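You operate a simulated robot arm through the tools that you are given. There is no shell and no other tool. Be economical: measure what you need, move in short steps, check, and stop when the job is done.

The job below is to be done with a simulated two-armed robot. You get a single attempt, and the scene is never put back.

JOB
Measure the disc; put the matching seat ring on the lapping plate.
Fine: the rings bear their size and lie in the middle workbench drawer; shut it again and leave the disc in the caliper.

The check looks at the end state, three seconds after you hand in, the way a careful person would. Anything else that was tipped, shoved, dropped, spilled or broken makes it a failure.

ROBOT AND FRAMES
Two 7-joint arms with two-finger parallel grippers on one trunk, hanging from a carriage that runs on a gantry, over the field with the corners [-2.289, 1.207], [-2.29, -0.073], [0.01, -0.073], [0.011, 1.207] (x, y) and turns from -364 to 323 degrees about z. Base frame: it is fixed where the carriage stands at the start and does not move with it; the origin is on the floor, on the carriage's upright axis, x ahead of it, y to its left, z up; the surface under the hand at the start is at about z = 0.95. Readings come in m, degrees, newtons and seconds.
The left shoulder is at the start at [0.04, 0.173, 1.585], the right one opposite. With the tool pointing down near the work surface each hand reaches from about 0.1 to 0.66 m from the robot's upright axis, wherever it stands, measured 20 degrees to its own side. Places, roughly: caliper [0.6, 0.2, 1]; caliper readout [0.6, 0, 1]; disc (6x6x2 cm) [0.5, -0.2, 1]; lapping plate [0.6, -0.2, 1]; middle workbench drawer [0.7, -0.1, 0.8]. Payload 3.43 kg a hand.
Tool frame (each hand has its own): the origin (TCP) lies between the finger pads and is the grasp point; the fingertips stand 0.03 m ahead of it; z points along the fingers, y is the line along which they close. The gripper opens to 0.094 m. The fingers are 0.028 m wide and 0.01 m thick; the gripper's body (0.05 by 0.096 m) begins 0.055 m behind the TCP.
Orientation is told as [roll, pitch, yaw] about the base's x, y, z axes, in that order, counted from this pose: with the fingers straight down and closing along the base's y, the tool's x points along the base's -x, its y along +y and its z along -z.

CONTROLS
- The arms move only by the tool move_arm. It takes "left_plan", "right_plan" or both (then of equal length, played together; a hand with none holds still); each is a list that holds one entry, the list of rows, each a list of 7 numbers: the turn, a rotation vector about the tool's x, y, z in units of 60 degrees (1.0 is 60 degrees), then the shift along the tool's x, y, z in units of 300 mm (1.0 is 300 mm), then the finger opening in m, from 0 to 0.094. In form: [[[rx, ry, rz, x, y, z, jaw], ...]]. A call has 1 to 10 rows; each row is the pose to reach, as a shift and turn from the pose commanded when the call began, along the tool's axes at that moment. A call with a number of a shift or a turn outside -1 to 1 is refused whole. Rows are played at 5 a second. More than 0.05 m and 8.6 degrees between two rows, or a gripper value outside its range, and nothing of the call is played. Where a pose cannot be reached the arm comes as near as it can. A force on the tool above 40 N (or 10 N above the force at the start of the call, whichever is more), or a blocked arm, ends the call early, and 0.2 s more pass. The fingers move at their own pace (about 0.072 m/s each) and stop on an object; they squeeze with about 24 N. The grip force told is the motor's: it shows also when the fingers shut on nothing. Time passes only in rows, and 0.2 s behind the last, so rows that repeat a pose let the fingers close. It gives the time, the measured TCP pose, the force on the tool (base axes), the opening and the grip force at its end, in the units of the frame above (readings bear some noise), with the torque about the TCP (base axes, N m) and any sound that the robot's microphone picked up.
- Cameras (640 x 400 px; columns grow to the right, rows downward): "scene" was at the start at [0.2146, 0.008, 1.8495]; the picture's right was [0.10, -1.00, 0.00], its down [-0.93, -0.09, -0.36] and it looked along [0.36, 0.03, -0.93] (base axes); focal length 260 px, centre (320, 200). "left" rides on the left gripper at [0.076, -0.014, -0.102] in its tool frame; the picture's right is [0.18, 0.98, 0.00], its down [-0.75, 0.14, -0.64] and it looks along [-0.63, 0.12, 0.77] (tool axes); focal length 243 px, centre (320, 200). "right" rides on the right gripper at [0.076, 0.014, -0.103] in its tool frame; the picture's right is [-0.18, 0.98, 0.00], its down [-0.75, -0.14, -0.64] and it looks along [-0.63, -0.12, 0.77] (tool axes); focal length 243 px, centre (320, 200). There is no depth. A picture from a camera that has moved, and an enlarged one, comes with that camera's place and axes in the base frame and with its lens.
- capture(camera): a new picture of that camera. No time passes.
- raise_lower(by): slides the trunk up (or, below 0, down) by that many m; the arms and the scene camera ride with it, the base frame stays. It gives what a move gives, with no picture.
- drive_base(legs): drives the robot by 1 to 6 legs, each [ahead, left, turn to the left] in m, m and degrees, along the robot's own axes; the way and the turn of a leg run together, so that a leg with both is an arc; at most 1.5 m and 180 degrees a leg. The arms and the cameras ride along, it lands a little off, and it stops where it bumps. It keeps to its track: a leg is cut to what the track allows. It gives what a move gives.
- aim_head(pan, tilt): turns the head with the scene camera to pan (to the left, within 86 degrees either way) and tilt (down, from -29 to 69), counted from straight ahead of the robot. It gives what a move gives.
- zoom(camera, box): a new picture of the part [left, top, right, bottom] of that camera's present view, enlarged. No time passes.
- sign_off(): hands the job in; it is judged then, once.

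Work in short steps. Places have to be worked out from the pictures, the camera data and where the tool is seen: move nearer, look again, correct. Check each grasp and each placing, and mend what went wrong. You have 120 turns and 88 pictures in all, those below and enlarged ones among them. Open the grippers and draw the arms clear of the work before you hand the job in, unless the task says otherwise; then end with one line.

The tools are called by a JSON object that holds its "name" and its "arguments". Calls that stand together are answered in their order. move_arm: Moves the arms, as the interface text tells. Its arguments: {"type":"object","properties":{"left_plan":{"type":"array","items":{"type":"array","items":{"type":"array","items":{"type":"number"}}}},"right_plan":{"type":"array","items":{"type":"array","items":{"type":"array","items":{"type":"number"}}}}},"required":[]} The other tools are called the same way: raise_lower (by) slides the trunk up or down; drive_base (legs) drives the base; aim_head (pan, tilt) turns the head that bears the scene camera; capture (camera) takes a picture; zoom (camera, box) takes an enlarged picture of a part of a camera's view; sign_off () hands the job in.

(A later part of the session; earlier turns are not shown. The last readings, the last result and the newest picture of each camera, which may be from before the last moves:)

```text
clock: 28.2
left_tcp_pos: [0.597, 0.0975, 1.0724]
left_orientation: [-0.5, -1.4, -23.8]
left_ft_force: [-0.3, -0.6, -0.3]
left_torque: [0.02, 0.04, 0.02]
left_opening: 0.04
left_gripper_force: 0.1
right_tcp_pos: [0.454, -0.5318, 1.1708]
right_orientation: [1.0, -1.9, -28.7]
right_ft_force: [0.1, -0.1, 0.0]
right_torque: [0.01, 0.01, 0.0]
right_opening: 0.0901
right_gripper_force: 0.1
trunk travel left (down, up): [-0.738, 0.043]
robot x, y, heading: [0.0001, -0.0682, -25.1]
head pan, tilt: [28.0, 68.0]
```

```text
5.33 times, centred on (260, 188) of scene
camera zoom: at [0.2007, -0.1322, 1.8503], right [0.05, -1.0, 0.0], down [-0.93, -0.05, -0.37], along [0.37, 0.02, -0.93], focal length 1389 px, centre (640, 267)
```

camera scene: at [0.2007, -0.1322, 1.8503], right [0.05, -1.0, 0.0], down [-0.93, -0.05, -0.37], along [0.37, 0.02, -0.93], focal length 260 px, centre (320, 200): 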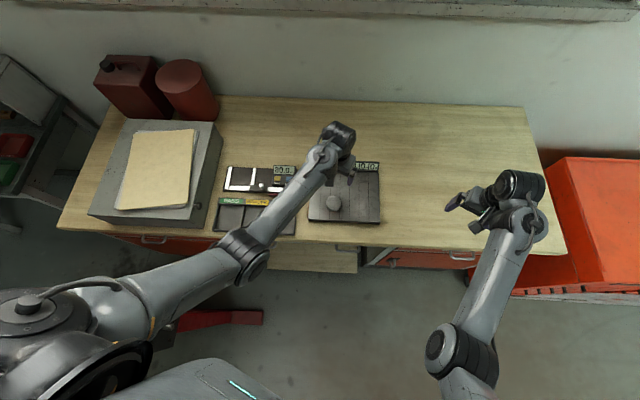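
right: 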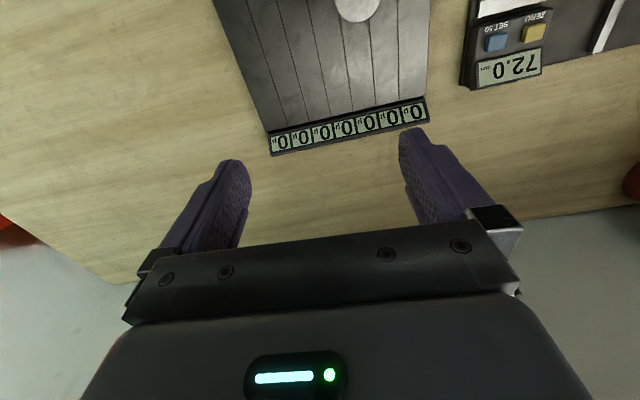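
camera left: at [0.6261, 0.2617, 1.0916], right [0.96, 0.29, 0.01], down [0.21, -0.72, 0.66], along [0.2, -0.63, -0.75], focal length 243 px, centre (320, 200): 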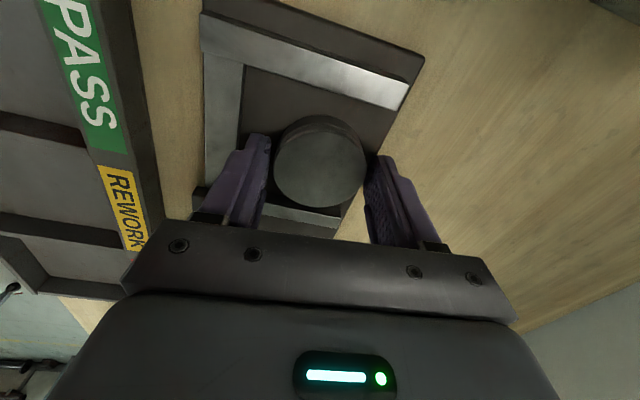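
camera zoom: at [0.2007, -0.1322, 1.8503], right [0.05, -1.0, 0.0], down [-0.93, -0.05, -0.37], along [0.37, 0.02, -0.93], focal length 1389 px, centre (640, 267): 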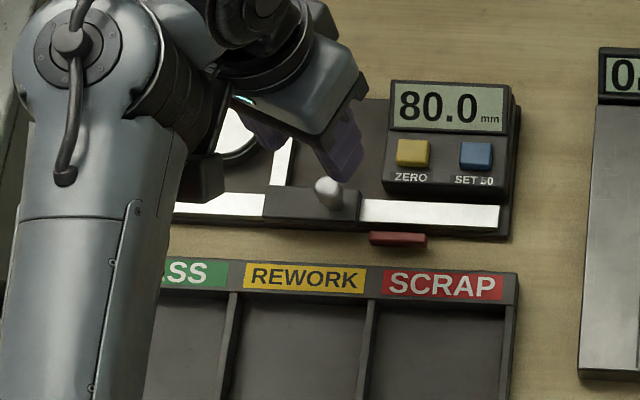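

Turn the remaining 24° to yaw 0, then descend astride the knob and grip.

{"name": "move_arm", "arguments": {"left_plan": [[[0, 0, -0.13, 0, 0, 0, 0.034], [0, 0, -0.27, 0, 0, 0, 0.034], [0, 0, -0.4, 0, 0, 0, 0.034], [0, 0, -0.4, 0, 0, 0.1, 0.034], [0, 0, -0.4, 0, 0, 0.21, 0.034], [0, 0, -0.4, 0, 0, 0.213, 0.0], [0, 0, -0.4, 0, 0, 0.213, 0.0]]]}}

{"name": "capture", "arguments": {"camera": "left"}}

```text
clock: 29.8
left_tcp_pos: [0.5973, 0.0987, 1.0069]
left_orientation: [-1.0, -1.1, 0.2]
left_ft_force: [-5.2, 4.0, 7.4]
left_torque: [0.07, 0.18, 0.05]
left_opening: 0.0174
left_gripper_force: 44.9
right_tcp_pos: [0.4551, -0.5321, 1.1711]
right_orientation: [1.1, -1.8, -28.7]
right_ft_force: [-0.2, -0.2, 1.3]
right_torque: [0.0, -0.02, 0.0]
right_opening: 0.0899
right_gripper_force: 0.1
trunk travel left (down, up): [-0.738, 0.043]
robot x, y, heading: [-0.0011, -0.0669, -24.9]
head pan, tilt: [28.0, 68.0]
```

```text
55 pictures are left
camera left: at [0.5202, 0.0851, 1.1101], right [-0.19, 0.98, -0.02], down [0.74, 0.15, 0.65], along [0.64, 0.11, -0.76], focal length 243 px, centre (320, 200)
```

left: 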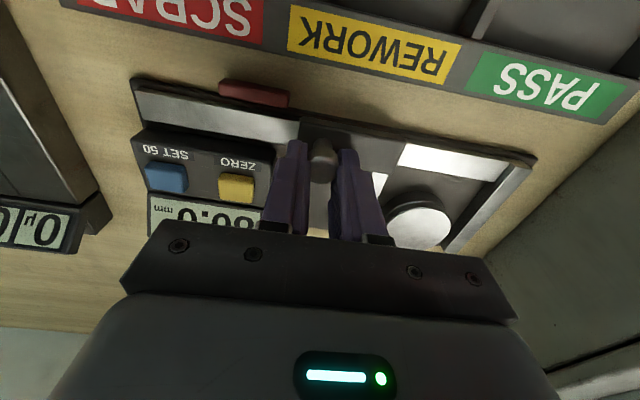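

Knob gripped, disc between the jaws. I slide 22 mm, then feel for closing.

{"name": "move_arm", "arguments": {"left_plan": [[[0, 0, 0, 0, 0.025, 0, 0.0], [0, 0, 0, 0, 0.05, 0, 0.0], [0, 0, 0, 0, 0.073, 0, 0.0], [0, 0, 0, 0, 0.073, 0, 0.0]]]}}

{"name": "capture", "arguments": {"camera": "left"}}

{"name": "zoom", "arguments": {"camera": "scene", "box": [200, 150, 320, 225]}}

```text
clock: 30.8
left_tcp_pos: [0.5976, 0.1182, 1.0087]
left_orientation: [-1.1, -1.0, 0.2]
left_ft_force: [-9.4, -2.6, 23.6]
left_torque: [-0.09, 1.09, -0.09]
left_opening: 0.0175
left_gripper_force: 44.8
right_tcp_pos: [0.4548, -0.5323, 1.1717]
right_orientation: [1.0, -1.8, -28.7]
right_ft_force: [-1.2, 0.4, 0.1]
right_torque: [-0.02, 0.0, -0.01]
right_opening: 0.0901
right_gripper_force: 0.0
trunk travel left (down, up): [-0.738, 0.043]
robot x, y, heading: [-0.0014, -0.0689, -24.9]
head pan, tilt: [28.0, 68.0]
```

```text
54 pictures are left
camera left: at [0.5202, 0.1059, 1.1099], right [-0.19, 0.98, -0.02], down [0.74, 0.15, 0.65], along [0.65, 0.11, -0.76], focal length 243 px, centre (320, 200)
```

left: 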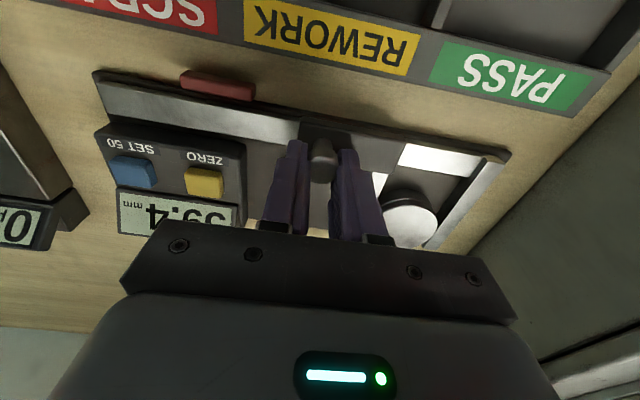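

```text
5.33 times, centred on (260, 188) of scene
camera zoom: at [0.2007, -0.1321, 1.8504], right [0.05, -1.0, 0.0], down [-0.93, -0.05, -0.37], along [0.37, 0.02, -0.93], focal length 1389 px, centre (640, 267)
```

zoom: 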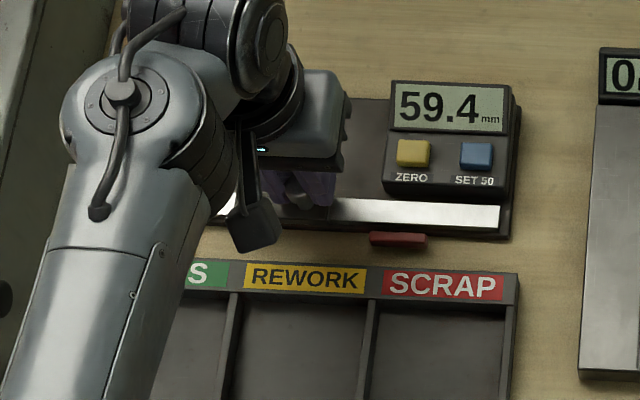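

59.4 and still closing. I advance in small steps, easing upward a touch to relieve the vertical load.

{"name": "move_arm", "arguments": {"left_plan": [[[0, 0, 0, 0, 0.007, -0.003, 0.0], [0, 0, 0, 0, 0.014, -0.003, 0.0], [0, 0, 0, 0, 0.02, -0.003, 0.0], [0, 0, 0, 0, 0.02, -0.003, 0.0]]]}}

{"name": "zoom", "arguments": {"camera": "scene", "box": [200, 150, 320, 225]}}

```text
clock: 31.8
left_tcp_pos: [0.5991, 0.1236, 1.0088]
left_orientation: [-1.0, -1.2, 0.1]
left_ft_force: [-1.5, -1.7, 5.9]
left_torque: [-0.06, -0.3, 0.11]
left_opening: 0.0174
left_gripper_force: 44.9
right_tcp_pos: [0.4549, -0.5326, 1.1723]
right_orientation: [1.1, -1.8, -28.8]
right_ft_force: [0.0, 0.8, 0.4]
right_torque: [0.0, -0.01, 0.01]
right_opening: 0.0903
right_gripper_force: 0.1
trunk travel left (down, up): [-0.738, 0.043]
robot x, y, heading: [0.0013, -0.0683, -24.9]
head pan, tilt: [28.0, 68.0]
```

```text
5.33 times, centred on (260, 188) of scene
camera zoom: at [0.2009, -0.1323, 1.8502], right [0.05, -1.0, 0.0], down [-0.93, -0.05, -0.37], along [0.37, 0.02, -0.93], focal length 1389 px, centre (640, 267)
```

zoom: 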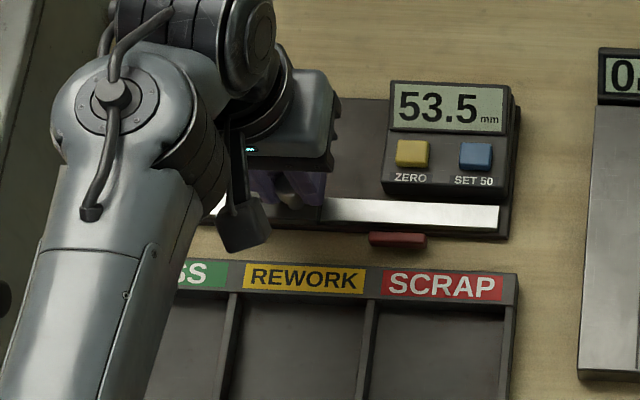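

53.5, with no firm stop yet. I push 1.5 mm more and read again.

{"name": "move_arm", "arguments": {"left_plan": [[[0, 0, 0, 0, 0.003, 0, 0.0], [0, 0, 0, 0, 0.006, 0, 0.0], [0, 0, 0, 0, 0.006, 0, 0.0]]]}}

{"name": "zoom", "arguments": {"camera": "scene", "box": [260, 155, 308, 185]}}

```text
clock: 32.6
left_tcp_pos: [0.5986, 0.1243, 1.0084]
left_orientation: [-1.2, -1.1, 0.0]
left_ft_force: [7.0, -5.7, -5.7]
left_torque: [-0.12, -0.18, -0.01]
left_opening: 0.0175
left_gripper_force: 45.2
right_tcp_pos: [0.4544, -0.5343, 1.1723]
right_orientation: [1.0, -1.8, -28.8]
right_ft_force: [0.5, 0.2, 0.7]
right_torque: [0.01, 0.03, 0.0]
right_opening: 0.09
right_gripper_force: 0.2
trunk travel left (down, up): [-0.738, 0.043]
robot x, y, heading: [0.0024, -0.0695, -25.1]
head pan, tilt: [28.0, 68.0]
```

```text
13.33 times, centred on (284, 170) of scene
camera zoom: at [0.201, -0.1326, 1.8503], right [0.05, -1.0, 0.0], down [-0.93, -0.05, -0.38], along [0.37, 0.02, -0.93], focal length 3472 px, centre (800, 600)
```

zoom: 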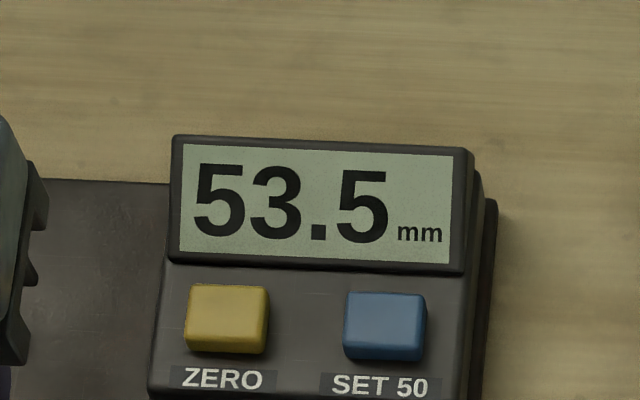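

Still 53.5. One more firm push to confirm.

{"name": "move_arm", "arguments": {"left_plan": [[[0, 0, 0, 0, 0.006, 0, 0.0], [0, 0, 0, 0, 0.009, 0, 0.0], [0, 0, 0, 0, 0.009, 0, 0.0]]]}}

{"name": "zoom", "arguments": {"camera": "scene", "box": [260, 155, 308, 185]}}

```text
clock: 33.4
left_tcp_pos: [0.5989, 0.1249, 1.008]
left_orientation: [-1.3, -1.0, -0.1]
left_ft_force: [4.5, -17.4, -3.1]
left_torque: [-0.28, -0.4, 0.04]
left_opening: 0.0173
left_gripper_force: 45.1
right_tcp_pos: [0.4546, -0.5362, 1.172]
right_orientation: [0.9, -1.7, -28.8]
right_ft_force: [-0.1, -0.1, -1.0]
right_torque: [0.02, -0.03, 0.02]
right_opening: 0.0903
right_gripper_force: 0.0
trunk travel left (down, up): [-0.738, 0.043]
robot x, y, heading: [0.0, -0.0674, -25.0]
head pan, tilt: [28.0, 68.0]
```

```text
13.33 times, centred on (284, 170) of scene
camera zoom: at [0.2008, -0.1333, 1.8505], right [0.05, -1.0, 0.0], down [-0.93, -0.05, -0.37], along [0.37, 0.02, -0.93], focal length 3472 px, centre (800, 600)
```

zoom: 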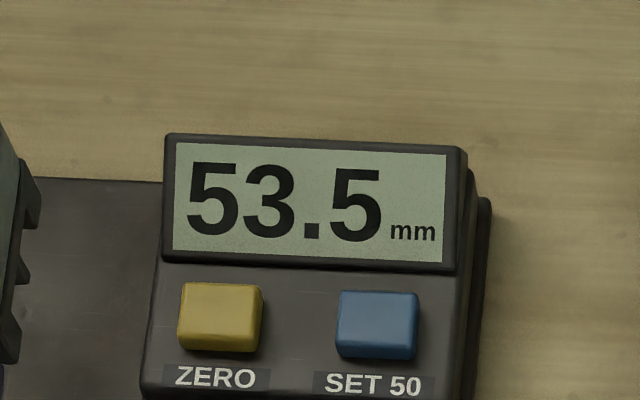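

The disc measures 53.5 mm. I ease the push, open the fingers and rise.

{"name": "move_arm", "arguments": {"left_plan": [[[0, 0, 0, 0, -0.012, 0, 0.0], [0, 0, 0, 0, -0.012, 0, 0.034], [0, 0, 0, 0, -0.012, 0, 0.034], [0, 0, 0, 0, -0.012, -0.12, 0.034], [0, 0, 0, 0, -0.012, -0.25, 0.034], [0, 0, 0, 0, -0.012, -0.35, 0.034]]]}}

{"name": "capture", "arguments": {"camera": "left"}}

{"name": "zoom", "arguments": {"camera": "scene", "box": [200, 150, 400, 275]}}

```text
clock: 34.8
left_tcp_pos: [0.5949, 0.1273, 1.1148]
left_orientation: [-1.2, -1.1, 0.1]
left_ft_force: [-0.7, 0.8, -0.4]
left_torque: [-0.01, -0.01, 0.0]
left_opening: 0.0337
left_gripper_force: 0.0
right_tcp_pos: [0.4548, -0.5316, 1.1702]
right_orientation: [0.9, -1.8, -28.7]
right_ft_force: [0.2, -0.2, -1.0]
right_torque: [0.02, -0.01, 0.02]
right_opening: 0.0899
right_gripper_force: 0.0
trunk travel left (down, up): [-0.738, 0.043]
robot x, y, heading: [0.0002, -0.0702, -24.9]
head pan, tilt: [28.0, 68.0]
```

```text
49 pictures are left
camera left: at [0.5175, 0.1153, 1.2159], right [-0.19, 0.98, -0.02], down [0.74, 0.15, 0.65], along [0.64, 0.11, -0.76], focal length 243 px, centre (320, 200)
```

left: 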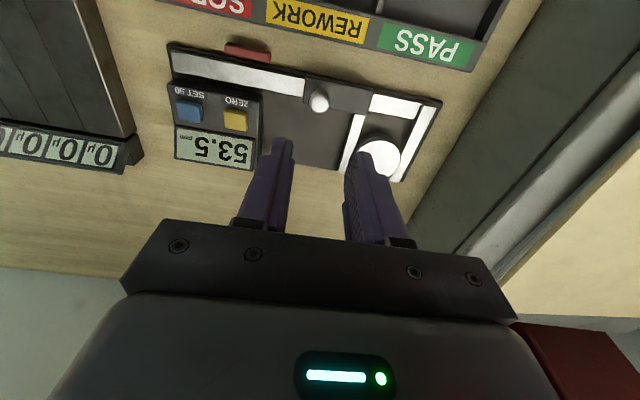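

```text
3.20 times, centred on (300, 212) of scene
camera zoom: at [0.2008, -0.1322, 1.8502], right [0.05, -1.0, 0.0], down [-0.93, -0.05, -0.37], along [0.37, 0.02, -0.93], focal length 833 px, centre (384, 160)
```

zoom: 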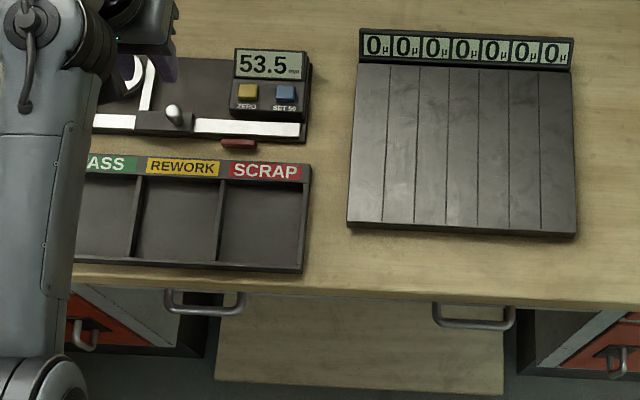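

53.5 stays with the hand clear, and the disc is held. Now I back the robot away along −x, turn it square and look at the bench front.

{"name": "drive_base", "arguments": {"legs": [[-0.544, -0.254, 0], [0, 0, 25]]}}

{"name": "aim_head", "arguments": {"pan": 0, "tilt": 45}}

{"name": "capture", "arguments": {"camera": "scene"}}

```text
clock: 39.6
left_tcp_pos: [-0.1386, 0.3509, 1.1156]
left_orientation: [-1.4, -1.1, 23.6]
left_ft_force: [2.1, -3.6, -0.2]
left_torque: [0.21, 0.09, -0.11]
left_opening: 0.0339
left_gripper_force: 0.2
right_tcp_pos: [0.0013, -0.3001, 1.1707]
right_orientation: [1.0, -1.6, -4.3]
right_ft_force: [-0.2, -0.6, -0.2]
right_torque: [0.01, 0.0, 0.02]
right_opening: 0.09
right_gripper_force: 0.0
trunk travel left (down, up): [-0.738, 0.043]
robot x, y, heading: [-0.6013, -0.0654, -0.6]
head pan, tilt: [28.0, 68.0]
stopped in leg 2: the robot was blocked; the commanded pose is now the measured one
```

```text
clock: 40.6
left_tcp_pos: [-0.1396, 0.3507, 1.1142]
left_orientation: [-1.4, -1.2, 23.7]
left_ft_force: [2.5, -7.8, 0.0]
left_torque: [0.43, 0.17, -0.19]
left_opening: 0.0339
left_gripper_force: 0.0
right_tcp_pos: [0.0019, -0.3012, 1.1715]
right_orientation: [1.0, -1.8, -4.3]
right_ft_force: [1.0, 0.5, 0.2]
right_torque: [0.04, 0.03, 0.01]
right_opening: 0.0899
right_gripper_force: 0.1
trunk travel left (down, up): [-0.738, 0.043]
robot x, y, heading: [-0.6034, -0.0674, -0.8]
head pan, tilt: [0.0, 45.0]
```

```text
47 pictures are left
camera scene: at [-0.3631, -0.0673, 1.8784], right [-0.01, -1.0, 0.0], down [-0.71, 0.01, -0.71], along [0.71, -0.01, -0.71], focal length 260 px, centre (320, 200)
```

scene: 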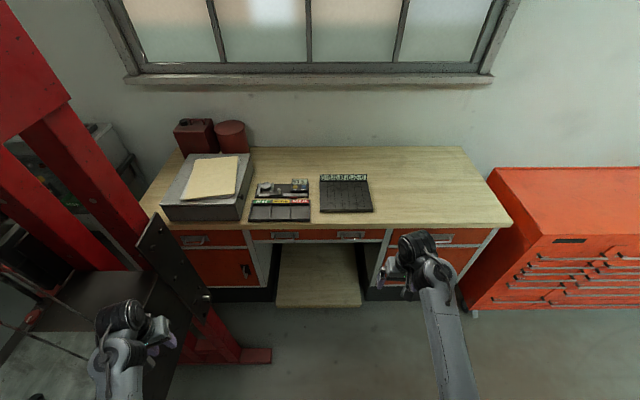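

The left arm touched the red press at the left; I turn back a little to free it, and zoom in on the bench front: the middle drawer is wide with two handles.

{"name": "drive_base", "arguments": {"legs": [[0, 0, -12]]}}

{"name": "aim_head", "arguments": {"pan": 12, "tilt": 40}}

{"name": "zoom", "arguments": {"camera": "scene", "box": [220, 150, 440, 290]}}

{"name": "capture", "arguments": {"camera": "scene"}}

```text
clock: 41.7
left_tcp_pos: [-0.0633, 0.2487, 1.115]
left_orientation: [-1.3, -1.2, 11.7]
left_ft_force: [-0.4, 0.7, 0.0]
left_torque: [-0.04, 0.01, 0.01]
left_opening: 0.0343
left_gripper_force: 0.0
right_tcp_pos: [-0.06, -0.42, 1.1715]
right_orientation: [1.0, -1.8, -16.2]
right_ft_force: [-0.2, 0.7, -0.3]
right_torque: [-0.01, 0.04, -0.04]
right_opening: 0.0902
right_gripper_force: 0.0
trunk travel left (down, up): [-0.738, 0.043]
robot x, y, heading: [-0.6049, -0.0689, -12.6]
head pan, tilt: [0.0, 45.0]
```

```text
clock: 42.5
left_tcp_pos: [-0.063, 0.2476, 1.1142]
left_orientation: [-1.3, -1.2, 11.8]
left_ft_force: [0.3, 0.4, -0.2]
left_torque: [-0.01, 0.0, 0.0]
left_opening: 0.034
left_gripper_force: 0.0
right_tcp_pos: [-0.0608, -0.4208, 1.1699]
right_orientation: [1.0, -1.7, -16.2]
right_ft_force: [0.0, 0.4, -0.1]
right_torque: [0.01, 0.0, 0.0]
right_opening: 0.0898
right_gripper_force: 0.0
trunk travel left (down, up): [-0.738, 0.043]
robot x, y, heading: [-0.6034, -0.0691, -12.5]
head pan, tilt: [12.0, 40.0]
```

```text
2.86 times, centred on (330, 220) of scene
camera zoom: at [-0.3634, -0.1001, 1.8856], right [-0.01, -1.0, 0.0], down [-0.64, 0.01, -0.77], along [0.77, -0.01, -0.64], focal length 744 px, centre (291, 143)
```

zoom: 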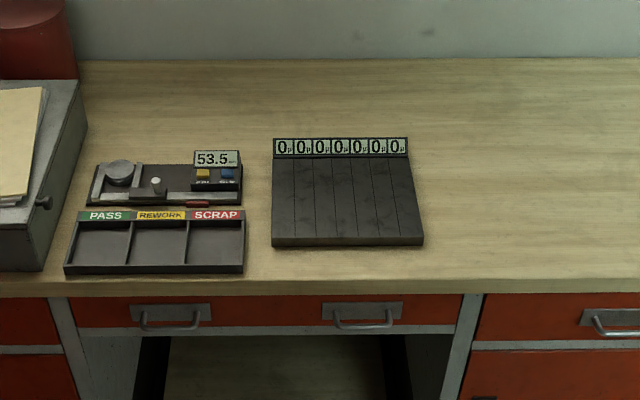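

```text
45 pictures are left
camera scene: at [-0.3634, -0.1001, 1.8856], right [-0.01, -1.0, 0.0], down [-0.64, 0.01, -0.77], along [0.77, -0.01, -0.64], focal length 260 px, centre (320, 200)
```

scene: 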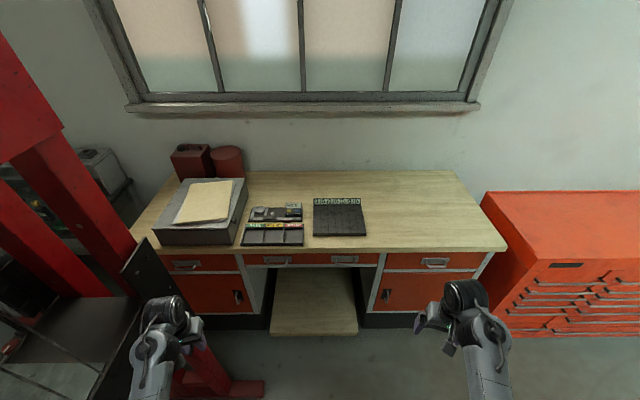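

The middle drawer has two bow handles: right one near [0.377, -0.225, 0.90], bench edge x ≈ 0.39. I'll pull it with the right hand from the front. First I bring the left hand inward (away from the press) and turn the right hand 60° about its finger axis.

{"name": "move_arm", "arguments": {"left_plan": [[[0, 0, 0, 0, -0.05, 0, 0.034], [0, 0, 0, 0, -0.1, 0, 0.034], [0, 0, 0, 0, -0.15, 0, 0.034], [0, 0, 0, 0, -0.2, 0, 0.034], [0, 0, 0, 0, -0.25, 0, 0.034], [0, 0, 0, 0, -0.3, 0, 0.034], [0, 0, 0, 0, -0.35, 0, 0.034], [0, 0, 0, 0, -0.38, 0, 0.034]]], "right_plan": [[[0, 0, -0.125, 0, 0, 0, 0.06], [0, 0, -0.25, 0, 0, 0, 0.06], [0, 0, -0.375, 0, 0, 0, 0.06], [0, 0, -0.5, 0, 0, 0, 0.06], [0, 0, -0.625, 0, 0, 0, 0.06], [0, 0, -0.75, 0, 0, 0, 0.06], [0, 0, -0.875, 0, 0, 0, 0.06], [0, 0, -1.0, 0, 0, 0, 0.06]]]}}

{"name": "drive_base", "arguments": {"legs": [[0, 0, 12.5]]}}

```text
clock: 44.3
left_tcp_pos: [-0.0396, 0.1352, 1.1164]
left_orientation: [-1.4, -1.2, 11.8]
left_ft_force: [-0.4, -0.4, 0.3]
left_torque: [0.01, -0.05, 0.04]
left_opening: 0.0343
left_gripper_force: 0.0
right_tcp_pos: [-0.0602, -0.4198, 1.1707]
right_orientation: [-0.9, -1.7, 44.0]
right_ft_force: [1.0, -0.1, 0.6]
right_torque: [-0.02, 0.0, -0.03]
right_opening: 0.0599
right_gripper_force: 0.0
trunk travel left (down, up): [-0.738, 0.043]
robot x, y, heading: [-0.6059, -0.0675, -12.6]
head pan, tilt: [12.0, 40.0]
```

```text
clock: 45.5
left_tcp_pos: [-0.0972, 0.2514, 1.1167]
left_orientation: [-1.3, -1.3, 24.0]
left_ft_force: [0.1, 0.6, -0.9]
left_torque: [-0.03, -0.01, -0.03]
left_opening: 0.0342
left_gripper_force: 0.0
right_tcp_pos: [0.0036, -0.2959, 1.1722]
right_orientation: [-1.0, -1.7, 56.1]
right_ft_force: [0.4, -0.5, -0.2]
right_torque: [-0.01, -0.02, 0.0]
right_opening: 0.0602
right_gripper_force: 0.0
trunk travel left (down, up): [-0.738, 0.043]
robot x, y, heading: [-0.6054, -0.069, -0.2]
head pan, tilt: [12.0, 40.0]
```

Now complete the right hand's turn (34°) and begin tipping the fingers forward.

{"name": "move_arm", "arguments": {"right_plan": [[[0, 0, -0.14, 0, 0, 0, 0.06], [0, 0, -0.28, 0, 0, 0, 0.06], [0, 0, -0.42, 0, 0, 0, 0.06], [0, 0, -0.565, 0, 0, 0, 0.06]]]}}

{"name": "move_arm", "arguments": {"right_plan": [[[0.13, 0, 0, 0, -0.05, 0, 0.06], [0.26, 0, 0, 0, -0.1, 0, 0.06], [0.39, 0, 0, 0, -0.15, 0, 0.06], [0.52, 0, 0, 0, -0.2, 0, 0.06], [0.65, 0, 0, 0, -0.25, 0, 0.06], [0.78, 0, 0, 0, -0.3, 0, 0.06], [0.91, 0, 0, 0, -0.3, 0, 0.06], [1.0, 0, 0, 0, -0.3, 0, 0.06]]]}}

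{"name": "capture", "arguments": {"camera": "right"}}

```text
refused: row 4 steps farther than a row can; nothing moved
```

```text
clock: 47.3
left_tcp_pos: [-0.0961, 0.2513, 1.1167]
left_orientation: [-1.3, -1.2, 24.1]
left_ft_force: [-0.2, 0.0, -0.1]
left_torque: [-0.02, -0.01, 0.01]
left_opening: 0.034
left_gripper_force: 0.0
right_tcp_pos: [0.0777, -0.3468, 1.1718]
right_orientation: [-61.0, -1.7, 56.0]
right_ft_force: [-0.2, -0.4, 0.3]
right_torque: [0.01, -0.01, 0.0]
right_opening: 0.0599
right_gripper_force: 0.1
trunk travel left (down, up): [-0.738, 0.043]
robot x, y, heading: [-0.5994, -0.0693, -0.3]
head pan, tilt: [12.0, 40.0]
```

```text
44 pictures are left
camera right: at [-0.0459, -0.3571, 1.2077], right [-0.28, 0.44, -0.85], down [0.0, 0.89, 0.46], along [0.96, 0.12, -0.25], focal length 243 px, centre (320, 200)
```

right: 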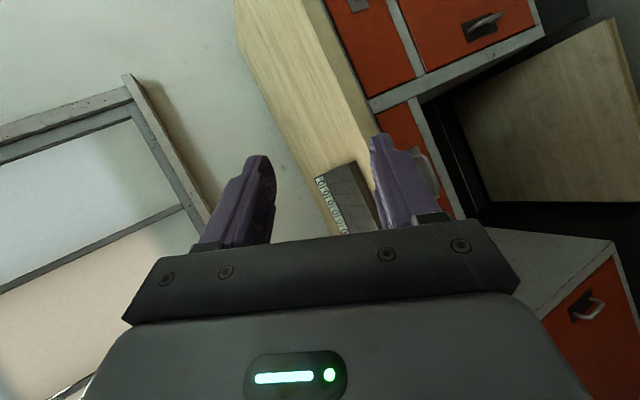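

The order left the hand tipped 61° but facing 34° off; I rotate it about the vertical by 34° (in tool axes).

{"name": "move_arm", "arguments": {"right_plan": [[[0, -0.1, -0.055, 0, 0, 0, 0.06], [0, -0.2, -0.11, 0, 0, 0, 0.06], [0, -0.3, -0.165, 0, 0, 0, 0.06], [0, -0.4, -0.22, 0, 0, 0, 0.06], [0, -0.496, -0.275, 0, 0, 0, 0.06], [0, -0.496, -0.275, 0, 0, 0, 0.06]]]}}

{"name": "raise_lower", "arguments": {"by": -0.2}}

{"name": "capture", "arguments": {"camera": "right"}}

{"name": "capture", "arguments": {"camera": "scene"}}

```text
clock: 48.7
left_tcp_pos: [-0.0972, 0.2521, 1.1169]
left_orientation: [-1.3, -1.2, 24.1]
left_ft_force: [-0.4, 0.3, 0.1]
left_torque: [-0.01, 0.02, -0.03]
left_opening: 0.0341
left_gripper_force: 0.0
right_tcp_pos: [0.0771, -0.3471, 1.1722]
right_orientation: [-62.1, -1.4, 90.4]
right_ft_force: [0.1, 0.4, 0.1]
right_torque: [0.05, -0.02, -0.02]
right_opening: 0.06
right_gripper_force: 0.0
trunk travel left (down, up): [-0.738, 0.043]
robot x, y, heading: [-0.6005, -0.0654, -0.3]
head pan, tilt: [12.0, 40.0]
```

```text
clock: 50.8
left_tcp_pos: [-0.0964, 0.2505, 0.9171]
left_orientation: [-1.3, -1.2, 24.0]
left_ft_force: [-0.1, 0.4, 0.0]
left_torque: [0.0, -0.03, -0.01]
left_opening: 0.0339
left_gripper_force: 0.0
right_tcp_pos: [0.0778, -0.3451, 0.9724]
right_orientation: [-62.0, -1.3, 90.2]
right_ft_force: [0.4, -0.6, 1.6]
right_torque: [-0.02, 0.06, 0.03]
right_opening: 0.0601
right_gripper_force: 0.1
trunk travel left (down, up): [-0.538, 0.243]
robot x, y, heading: [-0.6045, -0.0681, -0.2]
head pan, tilt: [12.0, 40.0]
```

```text
43 pictures are left
camera right: at [-0.0193, -0.4233, 1.0069], right [-0.46, 0.2, -0.86], down [-0.5, 0.74, 0.44], along [0.73, 0.64, -0.24], focal length 243 px, centre (320, 200)
```

right: 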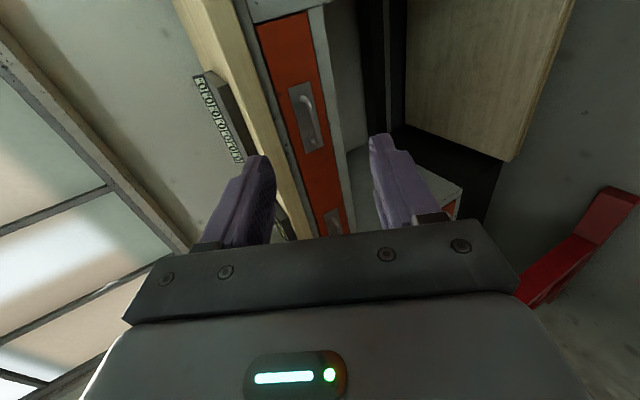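

```text
42 pictures are left
camera scene: at [-0.3612, -0.0477, 1.6857], right [0.2, -0.98, 0.0], down [-0.63, -0.13, -0.77], along [0.75, 0.16, -0.64], focal length 260 px, centre (320, 200)
```

scene: 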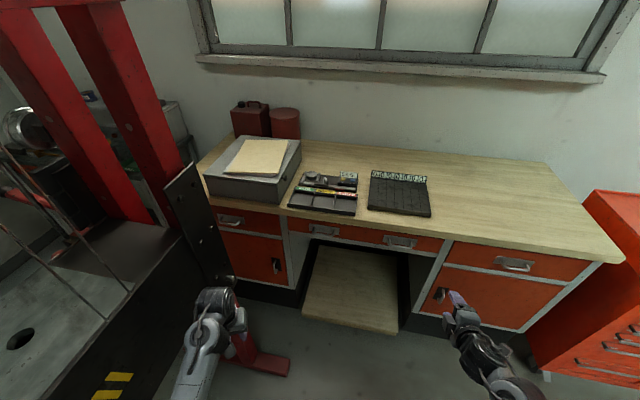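

Combining the views, the right handle's bar is near [0.398, -0.232, 0.855]. I level the hand more, line it up in y and z, then drive ahead 0.17 m and look.

{"name": "move_arm", "arguments": {"right_plan": [[[0.08, 0, 0, -0.09, 0.06, 0.03, 0.05], [0.16, 0, 0, -0.18, 0.12, 0.06, 0.05], [0.25, 0, 0, -0.28, 0.18, 0.09, 0.05], [0.33, 0, 0, -0.377, 0.235, 0.125, 0.05], [0.33, 0, 0, -0.377, 0.235, 0.125, 0.05]]]}}

{"name": "drive_base", "arguments": {"legs": [[0.17, 0, 0]]}}

{"name": "capture", "arguments": {"camera": "right"}}

{"name": "zoom", "arguments": {"camera": "scene", "box": [280, 200, 480, 325]}}

```text
clock: 52.0
left_tcp_pos: [-0.0961, 0.2506, 0.9163]
left_orientation: [-1.3, -1.1, 24.1]
left_ft_force: [-0.4, -1.1, 0.6]
left_torque: [0.01, -0.03, -0.03]
left_opening: 0.0341
left_gripper_force: 0.2
right_tcp_pos: [0.0793, -0.2317, 0.8967]
right_orientation: [-81.8, -1.3, 90.1]
right_ft_force: [0.6, 0.0, -0.7]
right_torque: [0.0, 0.0, 0.03]
right_opening: 0.0498
right_gripper_force: 0.1
trunk travel left (down, up): [-0.538, 0.243]
robot x, y, heading: [-0.6019, -0.0689, -0.4]
head pan, tilt: [12.0, 40.0]
```

```text
clock: 53.5
left_tcp_pos: [0.0746, 0.2514, 0.9179]
left_orientation: [-1.3, -1.2, 24.1]
left_ft_force: [1.4, -0.6, 0.6]
left_torque: [-0.03, 0.03, -0.03]
left_opening: 0.034
left_gripper_force: 0.0
right_tcp_pos: [0.2478, -0.2312, 0.896]
right_orientation: [-81.8, -1.4, 90.2]
right_ft_force: [0.5, 0.1, 0.4]
right_torque: [0.02, 0.04, 0.03]
right_opening: 0.0498
right_gripper_force: 0.1
trunk travel left (down, up): [-0.538, 0.243]
robot x, y, heading: [-0.4344, -0.0656, -0.2]
head pan, tilt: [12.0, 40.0]
```

```text
41 pictures are left
camera right: at [0.1445, -0.3077, 0.8955], right [-0.14, 0.21, -0.97], down [-0.62, 0.75, 0.25], along [0.77, 0.63, 0.02], focal length 243 px, centre (320, 200)
```

right: 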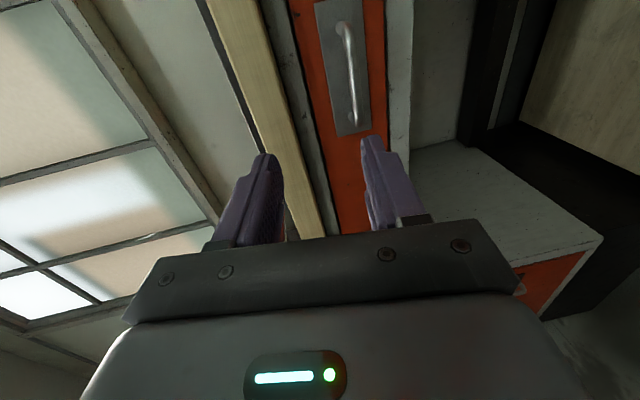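

```text
3.20 times, centred on (380, 262) of scene
camera zoom: at [-0.1916, -0.0482, 1.6858], right [0.2, -0.98, 0.0], down [-0.63, -0.13, -0.77], along [0.75, 0.16, -0.64], focal length 833 px, centre (128, 0)
```

zoom: 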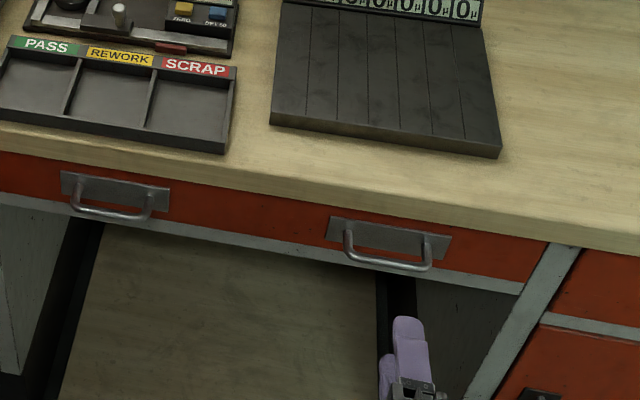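

The bar now reads near [0.395, -0.232, 0.842]. I move to 6 cm short of it at the right height and look.

{"name": "move_arm", "arguments": {"right_plan": [[[0, 0, 0, 0, 0.06, 0.1, 0.05], [0, 0, 0, 0, 0.126, 0.2, 0.05], [0, 0, 0, 0, 0.126, 0.295, 0.05], [0, 0, 0, 0, 0.126, 0.295, 0.05]]]}}

{"name": "capture", "arguments": {"camera": "right"}}

{"name": "zoom", "arguments": {"camera": "scene", "box": [340, 230, 460, 305]}}

```text
clock: 54.5
left_tcp_pos: [0.0727, 0.2514, 0.9162]
left_orientation: [-1.3, -1.2, 24.1]
left_ft_force: [0.2, 0.3, -0.2]
left_torque: [0.01, 0.04, 0.0]
left_opening: 0.0342
left_gripper_force: 0.1
right_tcp_pos: [0.2726, -0.2319, 0.8738]
right_orientation: [-81.9, -1.4, 90.2]
right_ft_force: [-0.5, 0.0, -0.8]
right_torque: [-0.04, 0.0, 0.03]
right_opening: 0.05
right_gripper_force: 0.0
right hand out of reach, approached as far as the arm can: row 2, 3, 4
trunk travel left (down, up): [-0.538, 0.243]
robot x, y, heading: [-0.4362, -0.0676, 0.0]
head pan, tilt: [12.0, 40.0]
```

```text
39 pictures are left
camera right: at [0.17, -0.3082, 0.8732], right [-0.14, 0.21, -0.97], down [-0.62, 0.75, 0.25], along [0.77, 0.63, 0.02], focal length 243 px, centre (320, 200)
```

right: 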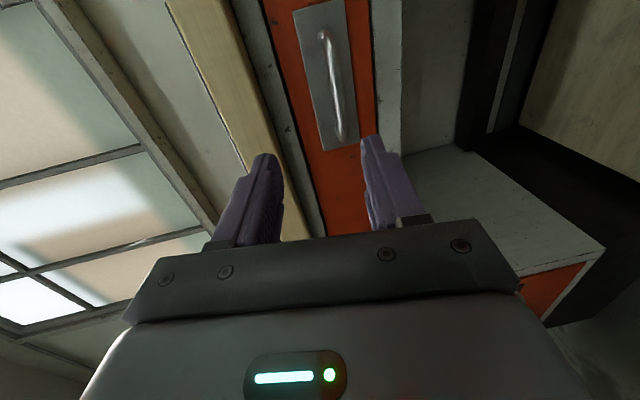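

```text
5.33 times, centred on (400, 268) of scene
camera zoom: at [-0.1921, -0.0484, 1.6856], right [0.2, -0.98, 0.0], down [-0.63, -0.13, -0.77], along [0.75, 0.16, -0.64], focal length 1389 px, centre (-107, -160)
```

zoom: 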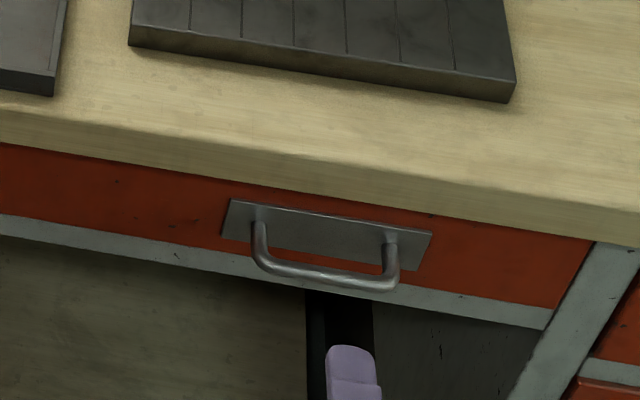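

Out of reach there. I draw the hand back 0.1 m and drive 0.14 m nearer.

{"name": "move_arm", "arguments": {"right_plan": [[[0, 0, 0, 0, 0, -0.12, 0.05], [0, 0, 0, 0, 0, -0.24, 0.05], [0, 0, 0, 0, 0, -0.36, 0.05], [0, 0, 0, 0, 0, -0.36, 0.05]]]}}

{"name": "drive_base", "arguments": {"legs": [[0.14, 0, 0]]}}

```text
clock: 55.5
left_tcp_pos: [0.0735, 0.2516, 0.9179]
left_orientation: [-1.4, -1.2, 24.1]
left_ft_force: [0.4, -0.5, 0.0]
left_torque: [0.01, 0.0, -0.01]
left_opening: 0.034
left_gripper_force: 0.1
right_tcp_pos: [0.1667, -0.2312, 0.8912]
right_orientation: [-81.8, -1.4, 90.2]
right_ft_force: [0.4, -0.4, 0.7]
right_torque: [0.03, 0.0, 0.01]
right_opening: 0.05
right_gripper_force: 0.1
trunk travel left (down, up): [-0.538, 0.243]
robot x, y, heading: [-0.4333, -0.0666, -0.3]
head pan, tilt: [12.0, 40.0]
```

```text
clock: 56.8
left_tcp_pos: [0.2137, 0.2501, 0.9168]
left_orientation: [-1.4, -1.3, 24.0]
left_ft_force: [0.3, 0.2, 0.5]
left_torque: [0.01, 0.02, -0.01]
left_opening: 0.0341
left_gripper_force: 0.0
right_tcp_pos: [0.306, -0.2318, 0.8908]
right_orientation: [-81.9, -1.5, 90.1]
right_ft_force: [0.1, -0.9, 0.6]
right_torque: [0.0, 0.01, 0.01]
right_opening: 0.0501
right_gripper_force: 0.1
trunk travel left (down, up): [-0.538, 0.243]
robot x, y, heading: [-0.2942, -0.0711, -0.3]
head pan, tilt: [12.0, 40.0]
```

Now lower to the bar's height, still short of it, and look.

{"name": "move_arm", "arguments": {"right_plan": [[[0, 0, 0, 0, 0.07, 0.044, 0.05], [0, 0, 0, 0, 0.146, 0.088, 0.05], [0, 0, 0, 0, 0.146, 0.088, 0.05]]]}}

{"name": "capture", "arguments": {"camera": "right"}}

```text
clock: 57.6
left_tcp_pos: [0.2125, 0.2494, 0.9164]
left_orientation: [-1.3, -1.1, 24.0]
left_ft_force: [-0.2, 0.5, 1.0]
left_torque: [0.01, 0.0, -0.01]
left_opening: 0.0339
left_gripper_force: 0.0
right_tcp_pos: [0.3252, -0.2321, 0.8431]
right_orientation: [-81.8, -1.5, 90.1]
right_ft_force: [-0.1, 0.3, -0.1]
right_torque: [0.0, -0.02, 0.01]
right_opening: 0.05
right_gripper_force: 0.1
trunk travel left (down, up): [-0.538, 0.243]
robot x, y, heading: [-0.2931, -0.0684, -0.4]
head pan, tilt: [12.0, 40.0]
```

```text
37 pictures are left
camera right: at [0.2221, -0.3075, 0.8418], right [-0.14, 0.21, -0.97], down [-0.62, 0.75, 0.25], along [0.77, 0.63, 0.02], focal length 243 px, centre (320, 200)
```

right: 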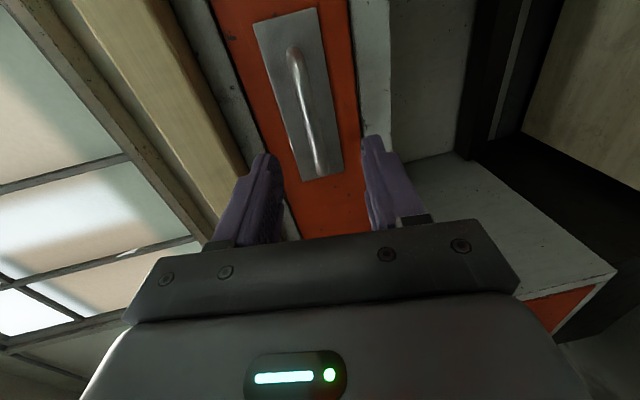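

The bar is at about x 0.41, z 0.837, well inside the fingers' opening. I advance 60 mm along the fingers.

{"name": "move_arm", "arguments": {"right_plan": [[[0, 0, 0, 0.01, 0, 0.1, 0.05], [0, 0, 0, 0.02, 0, 0.2, 0.05], [0, 0, 0, 0.02, 0, 0.2, 0.05]]]}}

{"name": "capture", "arguments": {"camera": "right"}}

{"name": "capture", "arguments": {"camera": "scene"}}

```text
clock: 58.4
left_tcp_pos: [0.2121, 0.249, 0.9159]
left_orientation: [-1.3, -1.2, 24.0]
left_ft_force: [0.3, -0.4, 0.4]
left_torque: [-0.02, 0.0, 0.01]
left_opening: 0.0342
left_gripper_force: 0.0
right_tcp_pos: [0.3835, -0.2374, 0.8335]
right_orientation: [-81.7, -1.4, 90.2]
right_ft_force: [-0.1, 0.1, -0.4]
right_torque: [-0.02, 0.0, -0.01]
right_opening: 0.0496
right_gripper_force: 0.1
trunk travel left (down, up): [-0.538, 0.243]
robot x, y, heading: [-0.2972, -0.0673, -0.4]
head pan, tilt: [12.0, 40.0]
```

```text
36 pictures are left
camera right: at [0.2799, -0.3126, 0.8322], right [-0.14, 0.21, -0.97], down [-0.62, 0.75, 0.25], along [0.77, 0.63, 0.02], focal length 243 px, centre (320, 200)
```

right: 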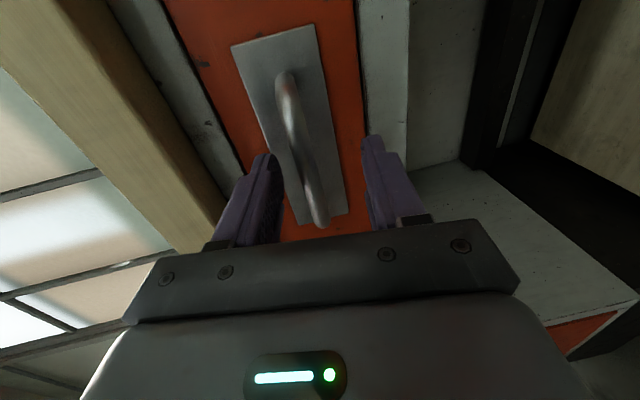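

```text
35 pictures are left
camera scene: at [-0.0528, -0.0494, 1.6854], right [0.2, -0.98, 0.0], down [-0.63, -0.13, -0.77], along [0.75, 0.16, -0.64], focal length 260 px, centre (320, 200)
```

scene: 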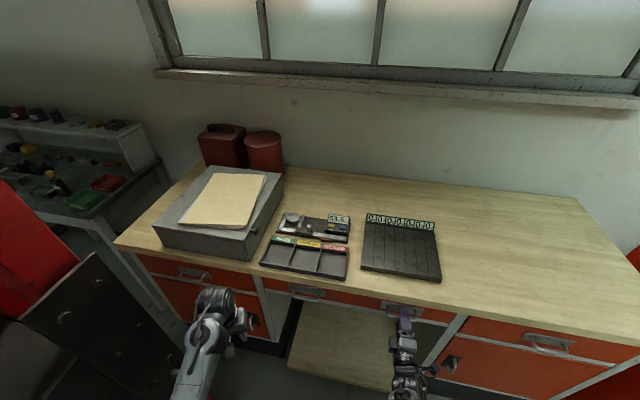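

The bar lies between the fingers, a little above centre. I raise 6 mm, advance 17 mm, and close.

{"name": "move_arm", "arguments": {"right_plan": [[[0, 0, 0, 0, -0.025, 0.03, 0.05], [0, 0, 0, 0, -0.025, 0.057, 0.05], [0, 0, 0, 0, -0.025, 0.057, 0.0], [0, 0, 0, 0, -0.025, 0.057, 0.0], [0, 0, 0, 0, -0.025, 0.057, 0.0]]]}}

{"name": "capture", "arguments": {"camera": "right"}}

```text
clock: 59.6
left_tcp_pos: [0.2127, 0.2507, 0.9172]
left_orientation: [-1.3, -1.1, 24.1]
left_ft_force: [0.3, 0.0, -0.5]
left_torque: [0.02, 0.01, 0.03]
left_opening: 0.034
left_gripper_force: 0.1
right_tcp_pos: [0.399, -0.2373, 0.8379]
right_orientation: [-81.4, -1.3, 90.1]
right_ft_force: [5.4, -1.2, -20.8]
right_torque: [-0.99, 0.02, 0.17]
right_opening: 0.0163
right_gripper_force: 45.0
right hand out of reach, approached as far as the arm can: row 2
trunk travel left (down, up): [-0.538, 0.243]
robot x, y, heading: [-0.2937, -0.0636, -0.4]
head pan, tilt: [12.0, 40.0]
```

```text
34 pictures are left
camera right: at [0.2959, -0.314, 0.8376], right [-0.15, 0.21, -0.97], down [-0.62, 0.75, 0.25], along [0.77, 0.63, 0.02], focal length 243 px, centre (320, 200)
```

right: 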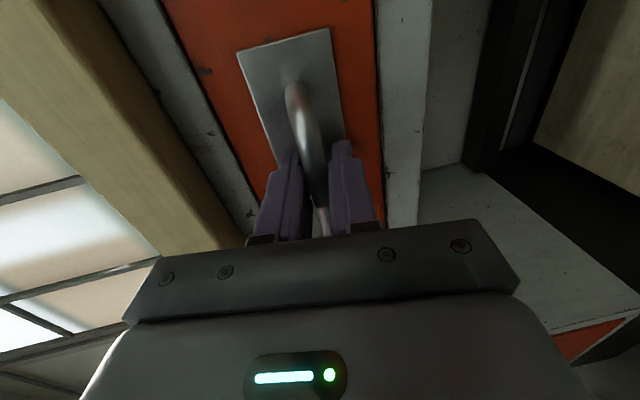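

Bar gripped. I pull straight back 60 mm with the arm and watch the force.

{"name": "move_arm", "arguments": {"right_plan": [[[0, 0, 0, 0, 0.007, -0.05, 0.0], [0, 0, 0, 0, 0.014, -0.1, 0.0], [0, 0, 0, 0, 0.021, -0.15, 0.0], [0, 0, 0, 0, 0.028, -0.2, 0.0]]]}}

{"name": "capture", "arguments": {"camera": "right"}}

```text
clock: 60.6
left_tcp_pos: [0.2109, 0.2492, 0.9159]
left_orientation: [-1.3, -1.1, 24.0]
left_ft_force: [-1.0, 1.2, -0.1]
left_torque: [0.04, 0.01, 0.01]
left_opening: 0.0339
left_gripper_force: 0.0
right_tcp_pos: [0.3395, -0.2365, 0.8376]
right_orientation: [-81.6, -1.4, 90.1]
right_ft_force: [-3.5, -1.9, -12.7]
right_torque: [-0.92, 0.03, 0.63]
right_opening: 0.0164
right_gripper_force: 44.6
trunk travel left (down, up): [-0.538, 0.243]
robot x, y, heading: [-0.2935, -0.0692, -0.5]
head pan, tilt: [12.0, 40.0]
```

```text
33 pictures are left
camera right: at [0.236, -0.3135, 0.8372], right [-0.14, 0.21, -0.97], down [-0.62, 0.75, 0.25], along [0.77, 0.63, 0.02], focal length 243 px, centre (320, 200)
```

right: 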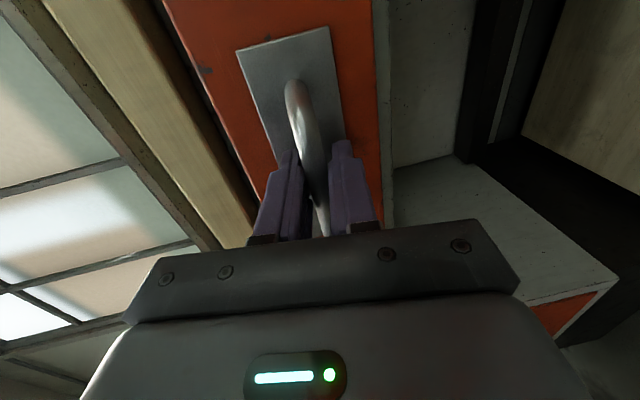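

It opens. I pull 0.17 m further, then view from above.

{"name": "move_arm", "arguments": {"right_plan": [[[0, 0, 0, 0, 0.014, -0.1, 0.0], [0, 0, 0, 0, 0.028, -0.2, 0.0], [0, 0, 0, 0, 0.042, -0.3, 0.0], [0, 0, 0, 0, 0.056, -0.4, 0.0], [0, 0, 0, 0, 0.07, -0.5, 0.0], [0, 0, 0, 0, 0.08, -0.56, 0.0]]]}}

{"name": "aim_head", "arguments": {"pan": 0, "tilt": 66}}

{"name": "capture", "arguments": {"camera": "scene"}}

```text
clock: 62.0
left_tcp_pos: [0.211, 0.2497, 0.9164]
left_orientation: [-1.2, -1.0, 24.0]
left_ft_force: [-0.6, -0.2, -1.0]
left_torque: [-0.03, -0.03, 0.01]
left_opening: 0.0339
left_gripper_force: 0.1
right_tcp_pos: [0.169, -0.237, 0.8385]
right_orientation: [-81.6, -1.3, 90.2]
right_ft_force: [-3.1, -1.5, -16.3]
right_torque: [-1.1, -0.01, -0.5]
right_opening: 0.0166
right_gripper_force: 44.7
trunk travel left (down, up): [-0.538, 0.243]
robot x, y, heading: [-0.2918, -0.0697, -0.2]
head pan, tilt: [12.0, 40.0]
```

```text
clock: 62.9
left_tcp_pos: [0.2109, 0.2499, 0.9155]
left_orientation: [-1.3, -1.0, 24.1]
left_ft_force: [0.4, -0.1, 0.1]
left_torque: [0.02, 0.02, 0.0]
left_opening: 0.0337
left_gripper_force: 0.0
right_tcp_pos: [0.17, -0.2379, 0.8388]
right_orientation: [-81.6, -1.4, 90.1]
right_ft_force: [-2.1, -2.9, -19.6]
right_torque: [-1.04, 0.04, 0.04]
right_opening: 0.0165
right_gripper_force: 44.9
trunk travel left (down, up): [-0.538, 0.243]
robot x, y, heading: [-0.2959, -0.0718, -0.1]
head pan, tilt: [0.0, 66.0]
```

```text
32 pictures are left
camera scene: at [-0.0768, -0.0668, 1.652], right [0.0, -1.0, 0.0], down [-0.91, 0.0, -0.41], along [0.41, 0.0, -0.91], focal length 260 px, centre (320, 200)
```

scene: 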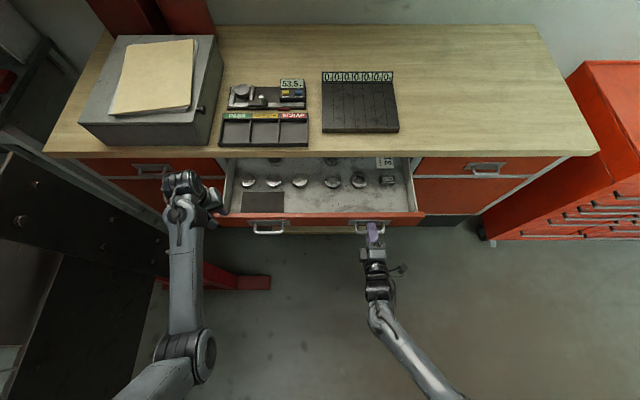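

The drawer is open and shows a row of ring-like items. I zoom in.

{"name": "zoom", "arguments": {"camera": "scene", "box": [218, 148, 426, 228]}}

{"name": "zoom", "arguments": {"camera": "scene", "box": [300, 150, 412, 220]}}

```text
3.08 times, centred on (322, 188) of scene
camera zoom: at [-0.0768, -0.0668, 1.652], right [0.0, -1.0, 0.0], down [-0.91, 0.0, -0.41], along [0.41, 0.0, -0.91], focal length 801 px, centre (314, 237)
```

zoom: 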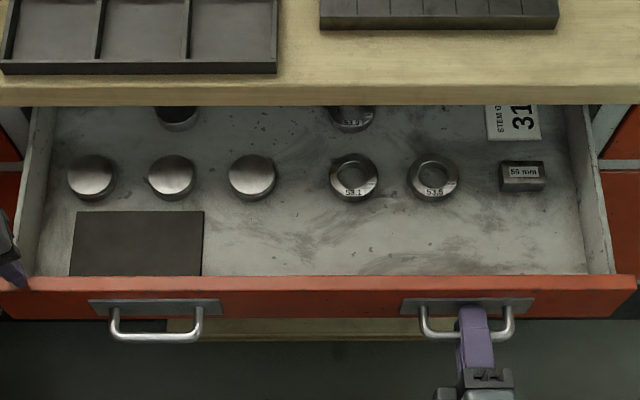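

```text
5.71 times, centred on (356, 185) of scene
camera zoom: at [-0.0768, -0.0668, 1.652], right [0.0, -1.0, 0.0], down [-0.91, 0.0, -0.41], along [0.41, 0.0, -0.91], focal length 1488 px, centre (114, 286)
```

zoom: 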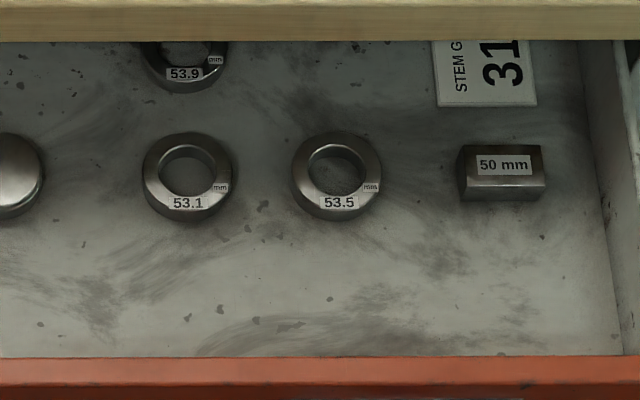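

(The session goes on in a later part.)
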